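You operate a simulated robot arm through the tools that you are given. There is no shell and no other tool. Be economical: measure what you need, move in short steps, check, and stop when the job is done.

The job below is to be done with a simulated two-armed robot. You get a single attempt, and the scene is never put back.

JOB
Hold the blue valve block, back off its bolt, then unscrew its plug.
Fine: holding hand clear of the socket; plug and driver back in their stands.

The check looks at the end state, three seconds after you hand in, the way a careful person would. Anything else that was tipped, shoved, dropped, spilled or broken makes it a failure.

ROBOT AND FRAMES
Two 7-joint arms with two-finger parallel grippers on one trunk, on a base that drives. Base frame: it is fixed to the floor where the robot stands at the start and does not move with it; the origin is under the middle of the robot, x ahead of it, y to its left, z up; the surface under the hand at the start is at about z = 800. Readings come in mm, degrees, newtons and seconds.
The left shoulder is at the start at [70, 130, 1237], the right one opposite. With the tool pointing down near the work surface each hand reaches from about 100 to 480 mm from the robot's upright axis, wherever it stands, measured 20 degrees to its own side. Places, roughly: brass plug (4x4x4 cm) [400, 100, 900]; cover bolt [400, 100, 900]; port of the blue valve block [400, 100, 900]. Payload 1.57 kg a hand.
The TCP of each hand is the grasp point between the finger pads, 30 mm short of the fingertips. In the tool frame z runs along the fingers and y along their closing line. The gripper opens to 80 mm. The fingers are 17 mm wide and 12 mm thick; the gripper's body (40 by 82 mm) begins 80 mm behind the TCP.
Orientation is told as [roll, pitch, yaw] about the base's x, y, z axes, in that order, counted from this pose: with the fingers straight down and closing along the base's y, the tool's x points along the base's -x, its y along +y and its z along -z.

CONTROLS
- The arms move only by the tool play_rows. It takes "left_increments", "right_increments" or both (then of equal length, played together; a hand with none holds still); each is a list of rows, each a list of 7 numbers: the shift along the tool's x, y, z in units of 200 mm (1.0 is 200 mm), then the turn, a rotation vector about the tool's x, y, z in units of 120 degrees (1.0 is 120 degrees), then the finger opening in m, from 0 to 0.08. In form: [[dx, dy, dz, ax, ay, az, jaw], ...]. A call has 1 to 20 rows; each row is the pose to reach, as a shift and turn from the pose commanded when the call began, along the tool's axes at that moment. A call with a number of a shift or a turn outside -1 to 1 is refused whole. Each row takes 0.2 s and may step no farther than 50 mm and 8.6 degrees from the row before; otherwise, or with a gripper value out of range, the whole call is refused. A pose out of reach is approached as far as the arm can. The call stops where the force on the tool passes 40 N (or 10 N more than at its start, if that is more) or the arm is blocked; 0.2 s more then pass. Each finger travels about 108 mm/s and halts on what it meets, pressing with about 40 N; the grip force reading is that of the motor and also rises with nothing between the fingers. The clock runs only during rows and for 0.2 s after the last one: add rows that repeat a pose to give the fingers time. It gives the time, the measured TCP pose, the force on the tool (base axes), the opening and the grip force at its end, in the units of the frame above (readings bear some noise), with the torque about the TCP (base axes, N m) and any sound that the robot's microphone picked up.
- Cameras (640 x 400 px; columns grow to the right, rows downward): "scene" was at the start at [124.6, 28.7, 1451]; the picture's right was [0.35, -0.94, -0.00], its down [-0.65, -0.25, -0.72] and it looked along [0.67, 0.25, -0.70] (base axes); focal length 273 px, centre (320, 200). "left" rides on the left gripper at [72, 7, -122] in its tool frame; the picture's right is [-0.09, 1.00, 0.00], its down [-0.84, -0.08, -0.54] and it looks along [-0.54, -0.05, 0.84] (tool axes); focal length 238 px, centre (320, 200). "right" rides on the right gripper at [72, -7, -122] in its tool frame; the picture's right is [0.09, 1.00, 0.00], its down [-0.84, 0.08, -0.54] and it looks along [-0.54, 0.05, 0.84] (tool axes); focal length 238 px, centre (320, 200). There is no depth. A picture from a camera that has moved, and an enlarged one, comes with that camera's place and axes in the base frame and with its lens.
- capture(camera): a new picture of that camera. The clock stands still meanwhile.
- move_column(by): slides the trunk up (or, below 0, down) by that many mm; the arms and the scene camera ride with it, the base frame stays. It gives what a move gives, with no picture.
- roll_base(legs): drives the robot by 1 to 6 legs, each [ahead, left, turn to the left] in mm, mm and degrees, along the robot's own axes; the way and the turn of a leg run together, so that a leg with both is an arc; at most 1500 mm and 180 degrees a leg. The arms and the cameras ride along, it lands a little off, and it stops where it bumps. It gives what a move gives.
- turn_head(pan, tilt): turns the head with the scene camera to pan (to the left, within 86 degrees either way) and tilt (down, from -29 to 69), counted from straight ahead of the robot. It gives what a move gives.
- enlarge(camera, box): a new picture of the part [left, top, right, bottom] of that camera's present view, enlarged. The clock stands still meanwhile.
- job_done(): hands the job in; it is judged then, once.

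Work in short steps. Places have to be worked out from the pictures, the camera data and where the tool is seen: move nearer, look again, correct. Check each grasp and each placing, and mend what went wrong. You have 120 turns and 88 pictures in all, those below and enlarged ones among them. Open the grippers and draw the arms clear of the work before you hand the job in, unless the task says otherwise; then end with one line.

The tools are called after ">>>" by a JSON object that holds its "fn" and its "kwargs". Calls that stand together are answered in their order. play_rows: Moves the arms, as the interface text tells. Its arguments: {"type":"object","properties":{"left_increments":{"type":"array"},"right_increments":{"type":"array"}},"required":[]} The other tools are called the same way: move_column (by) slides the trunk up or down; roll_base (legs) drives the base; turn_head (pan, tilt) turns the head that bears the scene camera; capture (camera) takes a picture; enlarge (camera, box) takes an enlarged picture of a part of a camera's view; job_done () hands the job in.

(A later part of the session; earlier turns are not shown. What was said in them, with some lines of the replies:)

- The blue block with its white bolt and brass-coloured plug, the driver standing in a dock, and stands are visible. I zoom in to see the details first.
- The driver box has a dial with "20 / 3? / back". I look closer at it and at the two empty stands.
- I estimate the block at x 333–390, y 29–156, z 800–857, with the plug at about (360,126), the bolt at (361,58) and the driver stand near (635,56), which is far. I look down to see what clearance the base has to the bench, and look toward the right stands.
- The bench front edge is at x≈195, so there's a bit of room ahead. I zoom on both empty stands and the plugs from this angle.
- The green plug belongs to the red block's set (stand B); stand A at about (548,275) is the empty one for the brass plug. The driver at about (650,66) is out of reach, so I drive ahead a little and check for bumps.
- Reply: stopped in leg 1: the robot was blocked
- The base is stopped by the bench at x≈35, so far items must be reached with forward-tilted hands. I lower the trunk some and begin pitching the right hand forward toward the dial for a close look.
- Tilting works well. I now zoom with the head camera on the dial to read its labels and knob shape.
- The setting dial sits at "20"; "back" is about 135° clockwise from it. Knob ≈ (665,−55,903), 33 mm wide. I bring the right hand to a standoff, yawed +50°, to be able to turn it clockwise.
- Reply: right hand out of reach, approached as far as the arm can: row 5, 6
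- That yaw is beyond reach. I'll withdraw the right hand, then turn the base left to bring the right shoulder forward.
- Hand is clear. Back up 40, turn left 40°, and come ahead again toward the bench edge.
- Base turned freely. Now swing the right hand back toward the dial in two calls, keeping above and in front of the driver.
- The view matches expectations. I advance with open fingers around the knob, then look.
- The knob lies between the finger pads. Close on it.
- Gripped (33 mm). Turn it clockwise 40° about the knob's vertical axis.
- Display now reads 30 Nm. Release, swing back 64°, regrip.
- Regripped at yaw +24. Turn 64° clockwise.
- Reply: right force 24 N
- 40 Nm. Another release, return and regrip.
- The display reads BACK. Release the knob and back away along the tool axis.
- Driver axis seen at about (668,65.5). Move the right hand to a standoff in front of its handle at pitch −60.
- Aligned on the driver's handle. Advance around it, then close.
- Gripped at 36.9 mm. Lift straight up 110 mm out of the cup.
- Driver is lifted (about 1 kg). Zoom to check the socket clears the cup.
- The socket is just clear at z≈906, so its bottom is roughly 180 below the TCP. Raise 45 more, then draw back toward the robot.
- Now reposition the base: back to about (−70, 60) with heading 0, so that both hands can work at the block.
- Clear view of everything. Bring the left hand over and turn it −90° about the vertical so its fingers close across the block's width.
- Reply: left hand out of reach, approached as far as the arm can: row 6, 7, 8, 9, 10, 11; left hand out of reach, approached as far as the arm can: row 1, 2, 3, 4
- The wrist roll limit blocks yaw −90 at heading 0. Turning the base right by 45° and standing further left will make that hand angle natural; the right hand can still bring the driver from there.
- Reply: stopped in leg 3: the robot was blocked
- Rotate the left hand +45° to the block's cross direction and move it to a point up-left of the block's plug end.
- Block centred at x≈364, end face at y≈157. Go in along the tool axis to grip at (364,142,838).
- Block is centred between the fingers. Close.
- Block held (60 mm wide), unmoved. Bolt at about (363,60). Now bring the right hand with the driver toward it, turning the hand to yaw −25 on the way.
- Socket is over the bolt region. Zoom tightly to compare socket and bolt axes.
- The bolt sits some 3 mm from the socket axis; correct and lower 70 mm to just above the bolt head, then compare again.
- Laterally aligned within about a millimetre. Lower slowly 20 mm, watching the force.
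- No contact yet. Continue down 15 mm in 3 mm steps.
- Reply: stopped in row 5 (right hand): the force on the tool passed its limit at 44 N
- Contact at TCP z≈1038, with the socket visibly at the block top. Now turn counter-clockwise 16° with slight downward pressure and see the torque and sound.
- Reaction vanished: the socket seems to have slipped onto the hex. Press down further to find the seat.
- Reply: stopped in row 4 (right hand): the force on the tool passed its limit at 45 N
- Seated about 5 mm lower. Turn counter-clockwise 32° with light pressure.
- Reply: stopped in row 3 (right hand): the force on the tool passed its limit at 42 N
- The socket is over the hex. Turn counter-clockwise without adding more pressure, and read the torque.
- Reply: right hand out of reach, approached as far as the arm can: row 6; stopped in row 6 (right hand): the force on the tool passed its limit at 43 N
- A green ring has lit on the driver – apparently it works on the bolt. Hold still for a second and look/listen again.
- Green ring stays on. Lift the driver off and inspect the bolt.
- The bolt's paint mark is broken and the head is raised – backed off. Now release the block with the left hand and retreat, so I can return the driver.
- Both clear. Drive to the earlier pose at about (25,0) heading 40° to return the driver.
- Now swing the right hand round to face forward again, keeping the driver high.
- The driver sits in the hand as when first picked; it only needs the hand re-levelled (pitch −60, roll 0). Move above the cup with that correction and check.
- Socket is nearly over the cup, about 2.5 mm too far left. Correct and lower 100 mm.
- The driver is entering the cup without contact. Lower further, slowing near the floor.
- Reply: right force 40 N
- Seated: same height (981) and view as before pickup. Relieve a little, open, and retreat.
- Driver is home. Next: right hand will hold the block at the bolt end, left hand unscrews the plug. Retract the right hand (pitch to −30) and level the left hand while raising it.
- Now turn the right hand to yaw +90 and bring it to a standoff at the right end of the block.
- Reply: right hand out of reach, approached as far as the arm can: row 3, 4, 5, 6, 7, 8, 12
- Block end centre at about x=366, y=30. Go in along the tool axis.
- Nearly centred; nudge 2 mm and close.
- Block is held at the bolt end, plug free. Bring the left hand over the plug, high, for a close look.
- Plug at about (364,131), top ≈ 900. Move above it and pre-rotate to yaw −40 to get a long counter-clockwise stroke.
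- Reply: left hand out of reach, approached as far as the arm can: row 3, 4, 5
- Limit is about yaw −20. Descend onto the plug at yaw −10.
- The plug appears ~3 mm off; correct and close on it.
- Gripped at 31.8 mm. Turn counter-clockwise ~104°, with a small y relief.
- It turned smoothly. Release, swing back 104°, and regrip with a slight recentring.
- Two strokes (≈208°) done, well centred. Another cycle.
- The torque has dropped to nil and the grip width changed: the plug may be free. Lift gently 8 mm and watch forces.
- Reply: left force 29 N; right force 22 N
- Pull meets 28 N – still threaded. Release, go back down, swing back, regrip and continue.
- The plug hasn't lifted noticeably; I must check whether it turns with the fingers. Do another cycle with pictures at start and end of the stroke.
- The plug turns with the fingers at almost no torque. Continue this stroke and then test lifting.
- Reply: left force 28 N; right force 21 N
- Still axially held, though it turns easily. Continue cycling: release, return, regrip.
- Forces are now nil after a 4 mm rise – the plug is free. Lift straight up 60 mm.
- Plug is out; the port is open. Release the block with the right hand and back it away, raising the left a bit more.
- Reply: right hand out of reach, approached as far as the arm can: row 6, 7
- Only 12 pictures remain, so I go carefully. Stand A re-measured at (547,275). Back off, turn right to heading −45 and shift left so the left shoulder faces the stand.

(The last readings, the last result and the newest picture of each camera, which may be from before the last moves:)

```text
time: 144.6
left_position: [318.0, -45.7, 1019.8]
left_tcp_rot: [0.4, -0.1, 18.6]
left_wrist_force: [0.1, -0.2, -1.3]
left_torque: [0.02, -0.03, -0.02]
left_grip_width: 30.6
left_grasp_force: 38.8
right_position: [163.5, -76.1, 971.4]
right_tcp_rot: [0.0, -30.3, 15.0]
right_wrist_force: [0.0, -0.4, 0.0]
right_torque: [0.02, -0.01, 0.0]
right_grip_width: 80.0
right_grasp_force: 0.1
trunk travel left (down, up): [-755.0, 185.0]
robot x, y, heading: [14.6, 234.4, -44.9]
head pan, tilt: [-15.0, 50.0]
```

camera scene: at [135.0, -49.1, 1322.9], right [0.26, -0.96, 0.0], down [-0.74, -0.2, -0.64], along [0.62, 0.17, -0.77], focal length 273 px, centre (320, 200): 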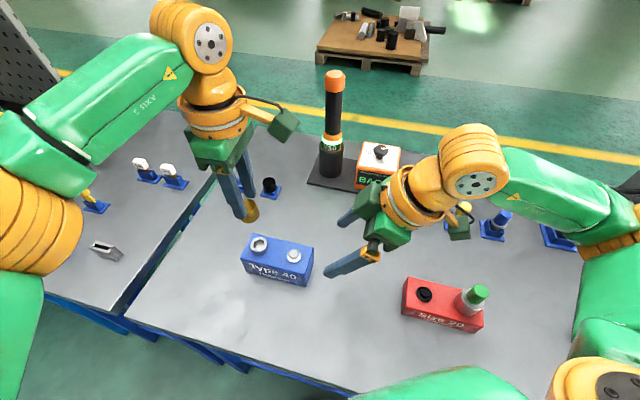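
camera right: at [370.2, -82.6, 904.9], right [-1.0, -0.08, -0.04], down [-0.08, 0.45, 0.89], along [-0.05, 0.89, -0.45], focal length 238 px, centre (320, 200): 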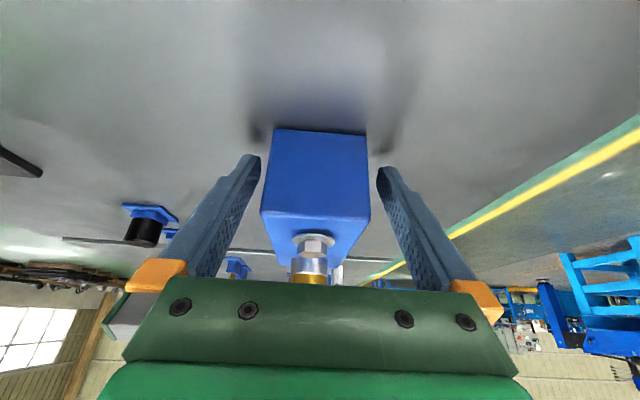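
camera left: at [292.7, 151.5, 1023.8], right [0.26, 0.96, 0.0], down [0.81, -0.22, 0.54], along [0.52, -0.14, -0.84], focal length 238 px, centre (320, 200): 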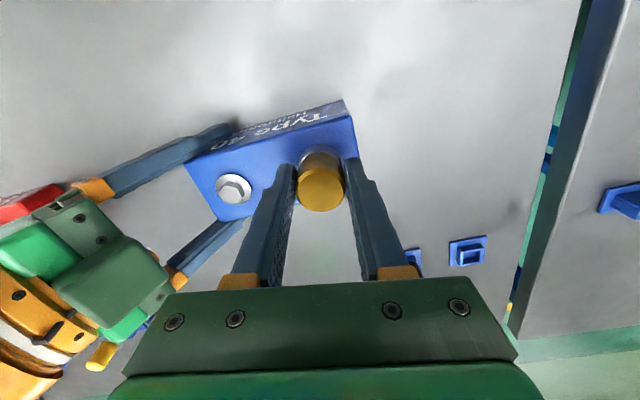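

Move the left hand toward the stand in two legs, keeping height.

>>> {"fn": "play_rows", "kwargs": {"left_increments": [[-0.16, 0.115, 0, 0, 0, 0.0644, 0.02], [-0.32, 0.23, 0, 0, 0, 0.1288, 0.02], [-0.48, 0.345, 0, 0, 0, 0.193, 0.02], [-0.64, 0.46, 0, 0, 0, 0.2576, 0.02], [-0.8, 0.575, 0, 0, 0, 0.322, 0.02]]}}

```text
time: 145.8
left_position: [434.3, 115.6, 1021.9]
left_tcp_rot: [0.2, 0.1, -20.1]
left_wrist_force: [-0.4, -0.2, -0.5]
left_torque: [-0.01, 0.01, 0.0]
left_grip_width: 30.5
left_grasp_force: 39.4
right_position: [162.9, -73.2, 973.2]
right_tcp_rot: [-0.1, -30.3, 15.1]
right_wrist_force: [-0.2, -1.6, -0.7]
right_torque: [-0.01, -0.02, -0.02]
right_grip_width: 79.8
right_grasp_force: 0.0
trunk travel left (down, up): [-755.0, 185.0]
robot x, y, heading: [13.0, 233.3, -45.3]
head pan, tilt: [-15.0, 50.0]
```

>>> {"fn": "play_rows", "kwargs": {"left_increments": [[-0.051, 0.189, 0.06, 0, 0, 0, 0.02], [-0.102, 0.378, 0.12, 0, 0, 0, 0.02], [-0.154, 0.567, 0.18, 0, 0, 0, 0.02], [-0.205, 0.756, 0.24, 0, 0, 0, 0.02], [-0.256, 0.945, 0.3, 0, 0, 0, 0.02]]}}

>>> {"fn": "capture", "kwargs": {"camera": "left"}}

```text
time: 147.0
left_position: [545.2, 276.5, 958.1]
left_tcp_rot: [0.3, 0.2, -20.0]
left_wrist_force: [0.3, 0.3, -1.1]
left_torque: [-0.02, -0.01, 0.02]
left_grip_width: 30.3
left_grasp_force: 39.5
right_position: [163.2, -73.2, 973.6]
right_tcp_rot: [-0.2, -30.4, 15.1]
right_wrist_force: [-0.5, -0.1, 0.4]
right_torque: [-0.03, 0.03, -0.02]
right_grip_width: 79.9
right_grasp_force: 0.0
trunk travel left (down, up): [-755.0, 185.0]
robot x, y, heading: [14.3, 231.4, -44.8]
head pan, tilt: [-15.0, 50.0]
```

```text
11 pictures are left
camera left: at [481.1, 307.9, 1080.7], right [0.43, 0.9, 0.0], down [0.76, -0.36, 0.54], along [0.49, -0.23, -0.84], focal length 238 px, centre (320, 200)
```

left: 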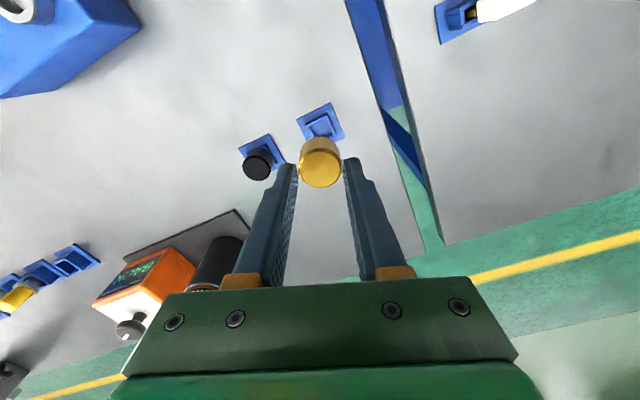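

Reached above the stand. The plug looks lower in the fingers than before; zoom to check the grip.

>>> {"fn": "enlarge", "kwargs": {"camera": "left", "box": [250, 90, 390, 220]}}

```text
3.08 times, centred on (320, 155) of left
camera zoom: at [481.1, 307.9, 1080.7], right [0.43, 0.9, 0.0], down [0.76, -0.36, 0.54], along [0.49, -0.23, -0.84], focal length 733 px, centre (320, 338)
```

zoom: 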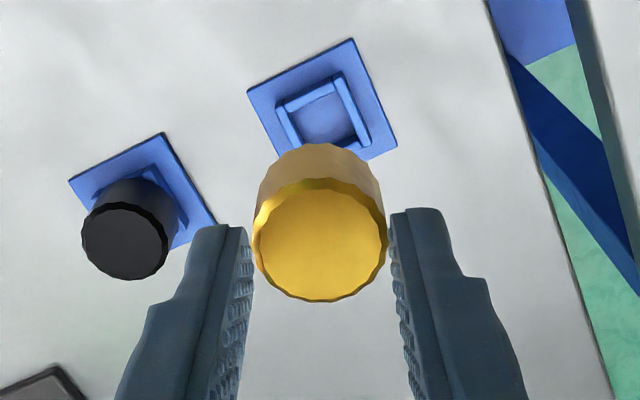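

The plug is held by its upper part, somewhat toward the fingertips and ~5 mm off-centre. Lower 45 mm with a partial correction and look again.

>>> {"fn": "play_rows", "kwargs": {"left_increments": [[-0.007, 0.002, 0.06, 0, 0, 0, 0.02], [-0.013, 0.004, 0.12, 0, 0, 0, 0.02], [-0.0195, 0.0055, 0.18, 0, 0, 0, 0.02], [-0.0195, 0.0055, 0.225, 0, 0, 0, 0.02]]}}

>>> {"fn": "enlarge", "kwargs": {"camera": "left", "box": [250, 90, 390, 220]}}

```text
time: 148.0
left_position: [550.8, 276.4, 917.7]
left_tcp_rot: [0.4, 0.1, -20.1]
left_wrist_force: [-0.1, 1.1, -1.1]
left_torque: [0.0, -0.03, -0.03]
left_grip_width: 30.5
left_grasp_force: 39.2
right_position: [163.0, -72.4, 972.9]
right_tcp_rot: [-0.2, -30.3, 15.1]
right_wrist_force: [0.2, 0.7, -0.1]
right_torque: [0.01, 0.01, -0.01]
right_grip_width: 80.0
right_grasp_force: 0.2
trunk travel left (down, up): [-755.0, 185.0]
robot x, y, heading: [13.0, 230.8, -45.1]
head pan, tilt: [-15.0, 50.0]
```

```text
3.08 times, centred on (320, 155) of left
camera zoom: at [486.4, 306.6, 1039.5], right [0.43, 0.9, 0.01], down [0.76, -0.36, 0.54], along [0.49, -0.23, -0.84], focal length 733 px, centre (320, 338)
```

zoom: 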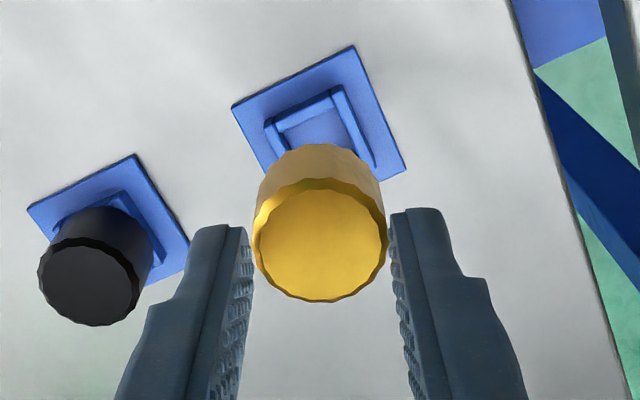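

The plug seems ~5 mm off along the tool's x. For a second viewing angle I use the right camera, from which the stand should be visible between its fingers.

>>> {"fn": "enlarge", "kwargs": {"camera": "right", "box": [350, 190, 440, 280]}}

```text
4.44 times, centred on (395, 235) of right
camera zoom: at [45.4, -113.7, 1039.6], right [-0.33, 0.94, -0.05], down [0.41, 0.19, 0.89], along [0.85, 0.28, -0.45], focal length 1059 px, centre (-13, 44)
```

zoom: 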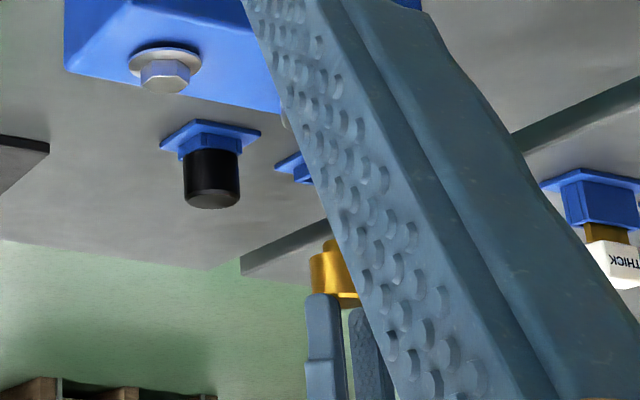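

Useful side view but half hidden by the right finger. Close the right gripper to clear the view.

>>> {"fn": "play_rows", "kwargs": {"right_increments": [[0, 0, 0, 0, 0, 0, 0.06], [0, 0, 0, 0, 0, 0, 0.03], [0, 0, 0, 0, 0, 0, 0.005], [0, 0, 0, 0, 0, 0, 0.005]]}}

>>> {"fn": "enlarge", "kwargs": {"camera": "right", "box": [360, 190, 450, 280]}}

```text
time: 149.0
left_position: [551.4, 275.4, 917.0]
left_tcp_rot: [0.4, 0.2, -20.1]
left_wrist_force: [1.2, -0.3, -1.2]
left_torque: [0.0, -0.01, 0.0]
left_grip_width: 30.2
left_grasp_force: 39.5
right_position: [162.6, -74.7, 972.5]
right_tcp_rot: [-0.1, -30.2, 15.0]
right_wrist_force: [0.3, 0.6, -0.1]
right_torque: [0.0, -0.02, -0.01]
right_grip_width: 4.9
right_grasp_force: 0.1
trunk travel left (down, up): [-755.0, 185.0]
robot x, y, heading: [10.3, 234.2, -45.3]
head pan, tilt: [-15.0, 50.0]
```

```text
4.44 times, centred on (405, 235) of right
camera zoom: at [45.3, -113.8, 1039.5], right [-0.33, 0.94, -0.05], down [0.41, 0.19, 0.89], along [0.85, 0.28, -0.45], focal length 1059 px, centre (-58, 44)
```

zoom: 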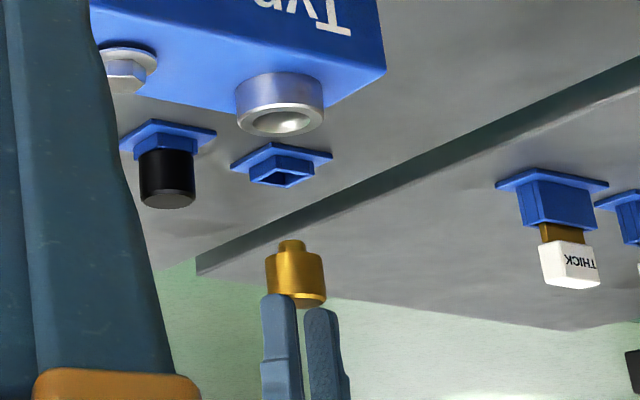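

Excellent view: the plug hangs vertical at the fingertips, its stub tip at z≈851, and both cameras agree the stand is about (2.3,−0.5) mm from the plug axis. Correct and lower 36 mm, then check.

>>> {"fn": "play_rows", "kwargs": {"left_increments": [[-0.0117, 0.0016, 0.03, 0, 0, 0, 0.02], [-0.0117, 0.0016, 0.08, 0, 0, 0, 0.02], [-0.0117, 0.0016, 0.13, 0, 0, 0, 0.02], [-0.0117, 0.0016, 0.18, 0, 0, 0, 0.02], [-0.0117, 0.0016, 0.18, 0, 0, 0, 0.02]]}}

>>> {"fn": "enlarge", "kwargs": {"camera": "right", "box": [390, 205, 440, 255]}}

```text
time: 150.2
left_position: [552.5, 275.2, 882.2]
left_tcp_rot: [0.3, 0.3, -20.1]
left_wrist_force: [0.0, 0.1, -1.0]
left_torque: [0.0, 0.01, -0.01]
left_grip_width: 30.5
left_grasp_force: 39.5
right_position: [164.3, -73.6, 971.4]
right_tcp_rot: [-0.1, -30.3, 15.1]
right_wrist_force: [0.0, -0.3, -0.5]
right_torque: [0.01, 0.01, -0.04]
right_grip_width: 5.0
right_grasp_force: 0.1
trunk travel left (down, up): [-755.0, 185.0]
robot x, y, heading: [12.9, 231.8, -45.0]
head pan, tilt: [-15.0, 50.0]
```

```text
8.00 times, centred on (415, 230) of right
camera zoom: at [45.2, -113.8, 1039.5], right [-0.33, 0.94, -0.05], down [0.41, 0.19, 0.89], along [0.85, 0.28, -0.45], focal length 1907 px, centre (-440, -40)
```

zoom: 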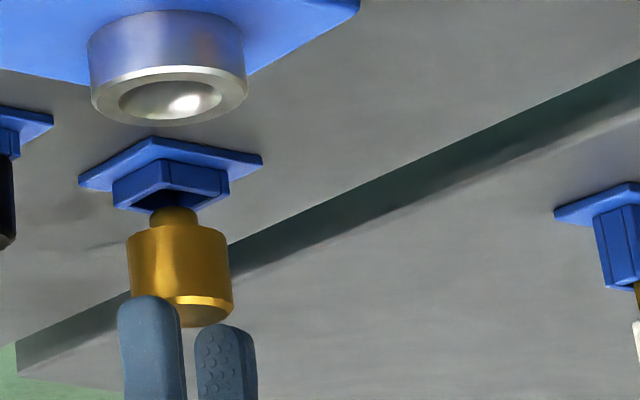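

Stub lines up with the socket's opening. Lower in 2 mm steps until it seats.

>>> {"fn": "play_rows", "kwargs": {"left_increments": [[0, 0, 0.01, 0, 0, 0, 0.02], [0, 0, 0.02, 0, 0, 0, 0.02], [0, 0, 0.03, 0, 0, 0, 0.02], [0, 0, 0.04, 0, 0, 0, 0.02], [0, 0, 0.05, 0, 0, 0, 0.02], [0, 0, 0.06, 0, 0, 0, 0.02]]}}

>>> {"fn": "enlarge", "kwargs": {"camera": "right", "box": [390, 205, 440, 255]}}

```text
time: 151.6
left_position: [552.8, 275.9, 869.3]
left_tcp_rot: [0.2, 0.1, -20.1]
left_wrist_force: [0.2, 0.5, -0.7]
left_torque: [-0.02, 0.02, -0.01]
left_grip_width: 30.5
left_grasp_force: 40.0
right_position: [161.3, -74.2, 971.9]
right_tcp_rot: [-0.1, -30.3, 15.1]
right_wrist_force: [0.6, 0.0, -0.3]
right_torque: [0.04, 0.01, 0.02]
right_grip_width: 5.0
right_grasp_force: 0.0
trunk travel left (down, up): [-755.0, 185.0]
robot x, y, heading: [12.9, 231.8, -45.0]
head pan, tilt: [-15.0, 50.0]
```

```text
8.00 times, centred on (415, 230) of right
camera zoom: at [45.3, -113.8, 1039.5], right [-0.33, 0.94, -0.05], down [0.41, 0.19, 0.89], along [0.85, 0.28, -0.45], focal length 1907 px, centre (-440, -40)
```

zoom: 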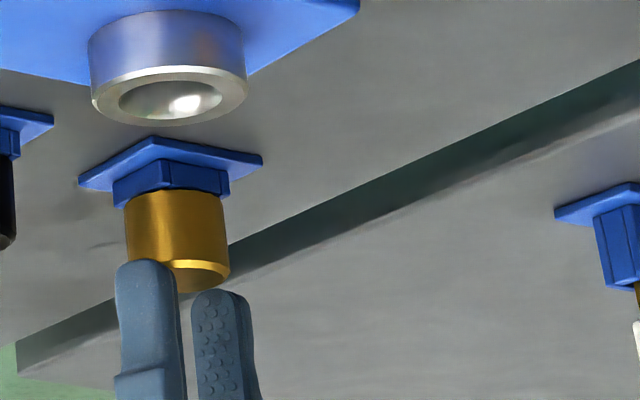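

The stub is in the socket, still without contact force. Lower a few more mm to the shoulder.

>>> {"fn": "play_rows", "kwargs": {"left_increments": [[0, 0, 0.005, 0, 0, 0, 0.02], [0, 0, 0.01, 0, 0, 0, 0.02], [0, 0, 0.015, 0, 0, 0, 0.02], [0, 0, 0.02, 0, 0, 0, 0.02]]}}

```text
time: 152.6
left_position: [551.3, 275.5, 867.9]
left_tcp_rot: [0.5, -0.4, -20.0]
left_wrist_force: [9.3, 1.0, 26.0]
left_torque: [0.05, -0.53, 0.01]
left_grip_width: 30.6
left_grasp_force: 40.0
right_position: [159.4, -74.0, 974.4]
right_tcp_rot: [-0.3, -30.5, 15.2]
right_wrist_force: [0.8, 0.7, -0.2]
right_torque: [0.01, -0.02, 0.02]
right_grip_width: 4.9
right_grasp_force: 0.1
trunk travel left (down, up): [-755.0, 185.0]
robot x, y, heading: [12.3, 232.1, -45.3]
head pan, tilt: [-15.0, 50.0]
```

Contact – seated. Relieve, open, and rise straight up.

>>> {"fn": "play_rows", "kwargs": {"left_increments": [[0, 0, -0.015, 0, 0, 0, 0.02], [0, 0, -0.015, 0, 0, 0, 0.035], [0, 0, -0.015, 0, 0, 0, 0.05], [0, 0, -0.015, 0, 0, 0, 0.06], [0, 0, -0.06, 0, 0, 0, 0.06], [0, 0, -0.15, 0, 0, 0, 0.06], [0, 0, -0.3, 0, 0, 0, 0.06], [0, 0, -0.5, 0, 0, 0, 0.06], [0, 0, -0.7, 0, 0, 0, 0.06]]}}

>>> {"fn": "enlarge", "kwargs": {"camera": "right", "box": [370, 190, 450, 270]}}

```text
time: 154.6
left_position: [552.4, 273.2, 1005.9]
left_tcp_rot: [0.4, 0.2, -20.1]
left_wrist_force: [0.0, 0.3, 0.9]
left_torque: [-0.01, -0.03, 0.02]
left_grip_width: 59.7
left_grasp_force: 0.0
right_position: [162.0, -74.7, 973.3]
right_tcp_rot: [-0.2, -30.4, 15.1]
right_wrist_force: [-0.2, 0.0, -0.1]
right_torque: [0.02, 0.04, -0.02]
right_grip_width: 4.8
right_grasp_force: 0.0
trunk travel left (down, up): [-755.0, 185.0]
robot x, y, heading: [15.4, 233.5, -45.1]
head pan, tilt: [-15.0, 50.0]
```

```text
5.00 times, centred on (410, 230) of right
camera zoom: at [44.3, -114.0, 1039.5], right [-0.33, 0.94, -0.05], down [0.41, 0.19, 0.89], along [0.85, 0.28, -0.45], focal length 1192 px, centre (-130, 50)
```

zoom: 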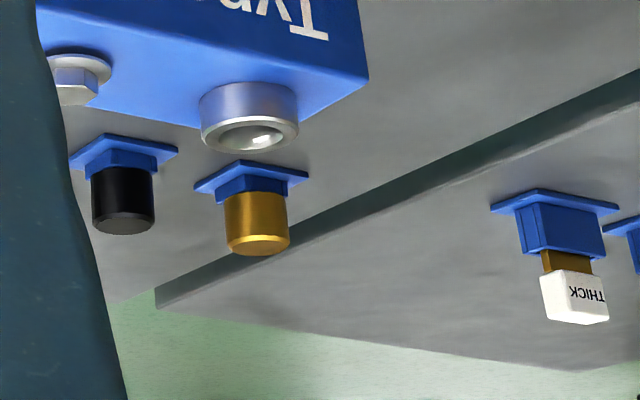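

The plug stands upright in its stand. Open the right gripper, raise both hands, and back the robot away from the bench.

>>> {"fn": "play_rows", "kwargs": {"left_increments": [[0, 0, -0.15, 0, 0, 0, 0.08], [0, 0, -0.3, 0, 0, 0, 0.08], [0.1, 0, -0.3, 0, 0, 0, 0.08], [0.3, 0, -0.3, 0, 0, 0, 0.08]], "right_increments": [[0, 0, -0.1, 0, 0, 0, 0.03], [0, 0, -0.2, 0, 0, 0, 0.05], [0, 0, -0.3, 0, 0, 0, 0.07], [0, 0, -0.3, 0, 0, 0, 0.08]]}}

>>> {"fn": "roll_base", "kwargs": {"legs": [[-177, -177, 0]]}}

>>> {"fn": "turn_head", "kwargs": {"pan": 45, "tilt": 45}}

>>> {"fn": "capture", "kwargs": {"camera": "scene"}}

```text
time: 155.6
left_position: [495.6, 295.1, 1065.7]
left_tcp_rot: [0.2, 0.1, -20.1]
left_wrist_force: [0.1, 0.0, 0.4]
left_torque: [-0.02, -0.05, -0.01]
left_grip_width: 80.1
left_grasp_force: 0.0
right_position: [131.0, -80.6, 1026.0]
right_tcp_rot: [-0.2, -30.4, 15.2]
right_wrist_force: [-1.0, -0.4, 0.1]
right_torque: [-0.01, 0.0, 0.01]
right_grip_width: 79.6
right_grasp_force: 0.1
trunk travel left (down, up): [-755.0, 185.0]
robot x, y, heading: [11.7, 232.5, -45.1]
head pan, tilt: [-15.0, 50.0]
```

```text
time: 157.4
left_position: [248.7, 294.0, 1064.3]
left_tcp_rot: [0.3, 0.2, -19.7]
left_wrist_force: [-0.4, -0.2, 0.1]
left_torque: [-0.01, 0.03, -0.01]
left_grip_width: 79.9
left_grasp_force: 0.1
right_position: [-114.2, -84.5, 1024.7]
right_tcp_rot: [-0.1, -30.2, 15.3]
right_wrist_force: [0.4, -0.1, 0.5]
right_torque: [0.02, 0.0, -0.01]
right_grip_width: 79.8
right_grasp_force: 0.0
trunk travel left (down, up): [-755.0, 185.0]
robot x, y, heading: [-239.2, 229.6, -44.5]
head pan, tilt: [-15.0, 50.0]
```

```text
time: 158.7
left_position: [247.1, 294.6, 1066.2]
left_tcp_rot: [0.4, 0.1, -19.7]
left_wrist_force: [0.1, -0.6, -0.6]
left_torque: [0.0, 0.01, 0.02]
left_grip_width: 79.8
left_grasp_force: 0.1
right_position: [-115.4, -86.0, 1025.8]
right_tcp_rot: [-0.1, -30.3, 15.4]
right_wrist_force: [0.2, -0.7, -1.0]
right_torque: [0.01, 0.0, 0.0]
right_grip_width: 80.1
right_grasp_force: 0.0
trunk travel left (down, up): [-755.0, 185.0]
robot x, y, heading: [-237.5, 227.1, -44.6]
head pan, tilt: [45.0, 45.0]
```

```text
3 pictures are left
camera scene: at [-123.0, 194.8, 1329.9], right [0.0, -1.0, 0.0], down [-0.71, 0.0, -0.71], along [0.71, 0.0, -0.71], focal length 273 px, centre (320, 200)
```

scene: 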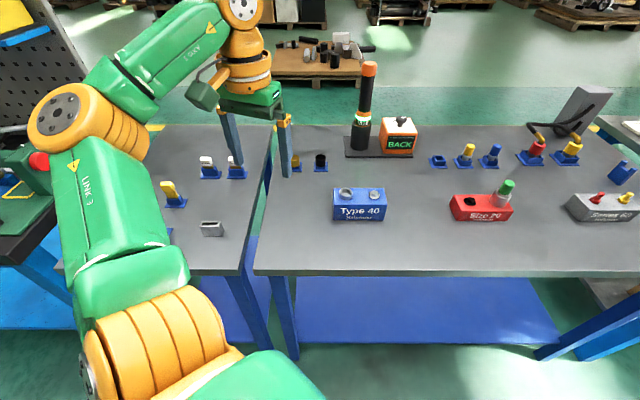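

All is in place: the driver is in its cup, the plug is in its stand, the block is open with its bolt backed off, and nothing else has moved. The hands are open and clear, so I hand in.

>>> {"fn": "job_done", "kwargs": {}}

```text
The job is handed in.
```

The blue valve block's bolt is backed off and its plug unscrewed. The plug and the driver are back in their stands, and the job is handed in; the driver's dial was left on "back".
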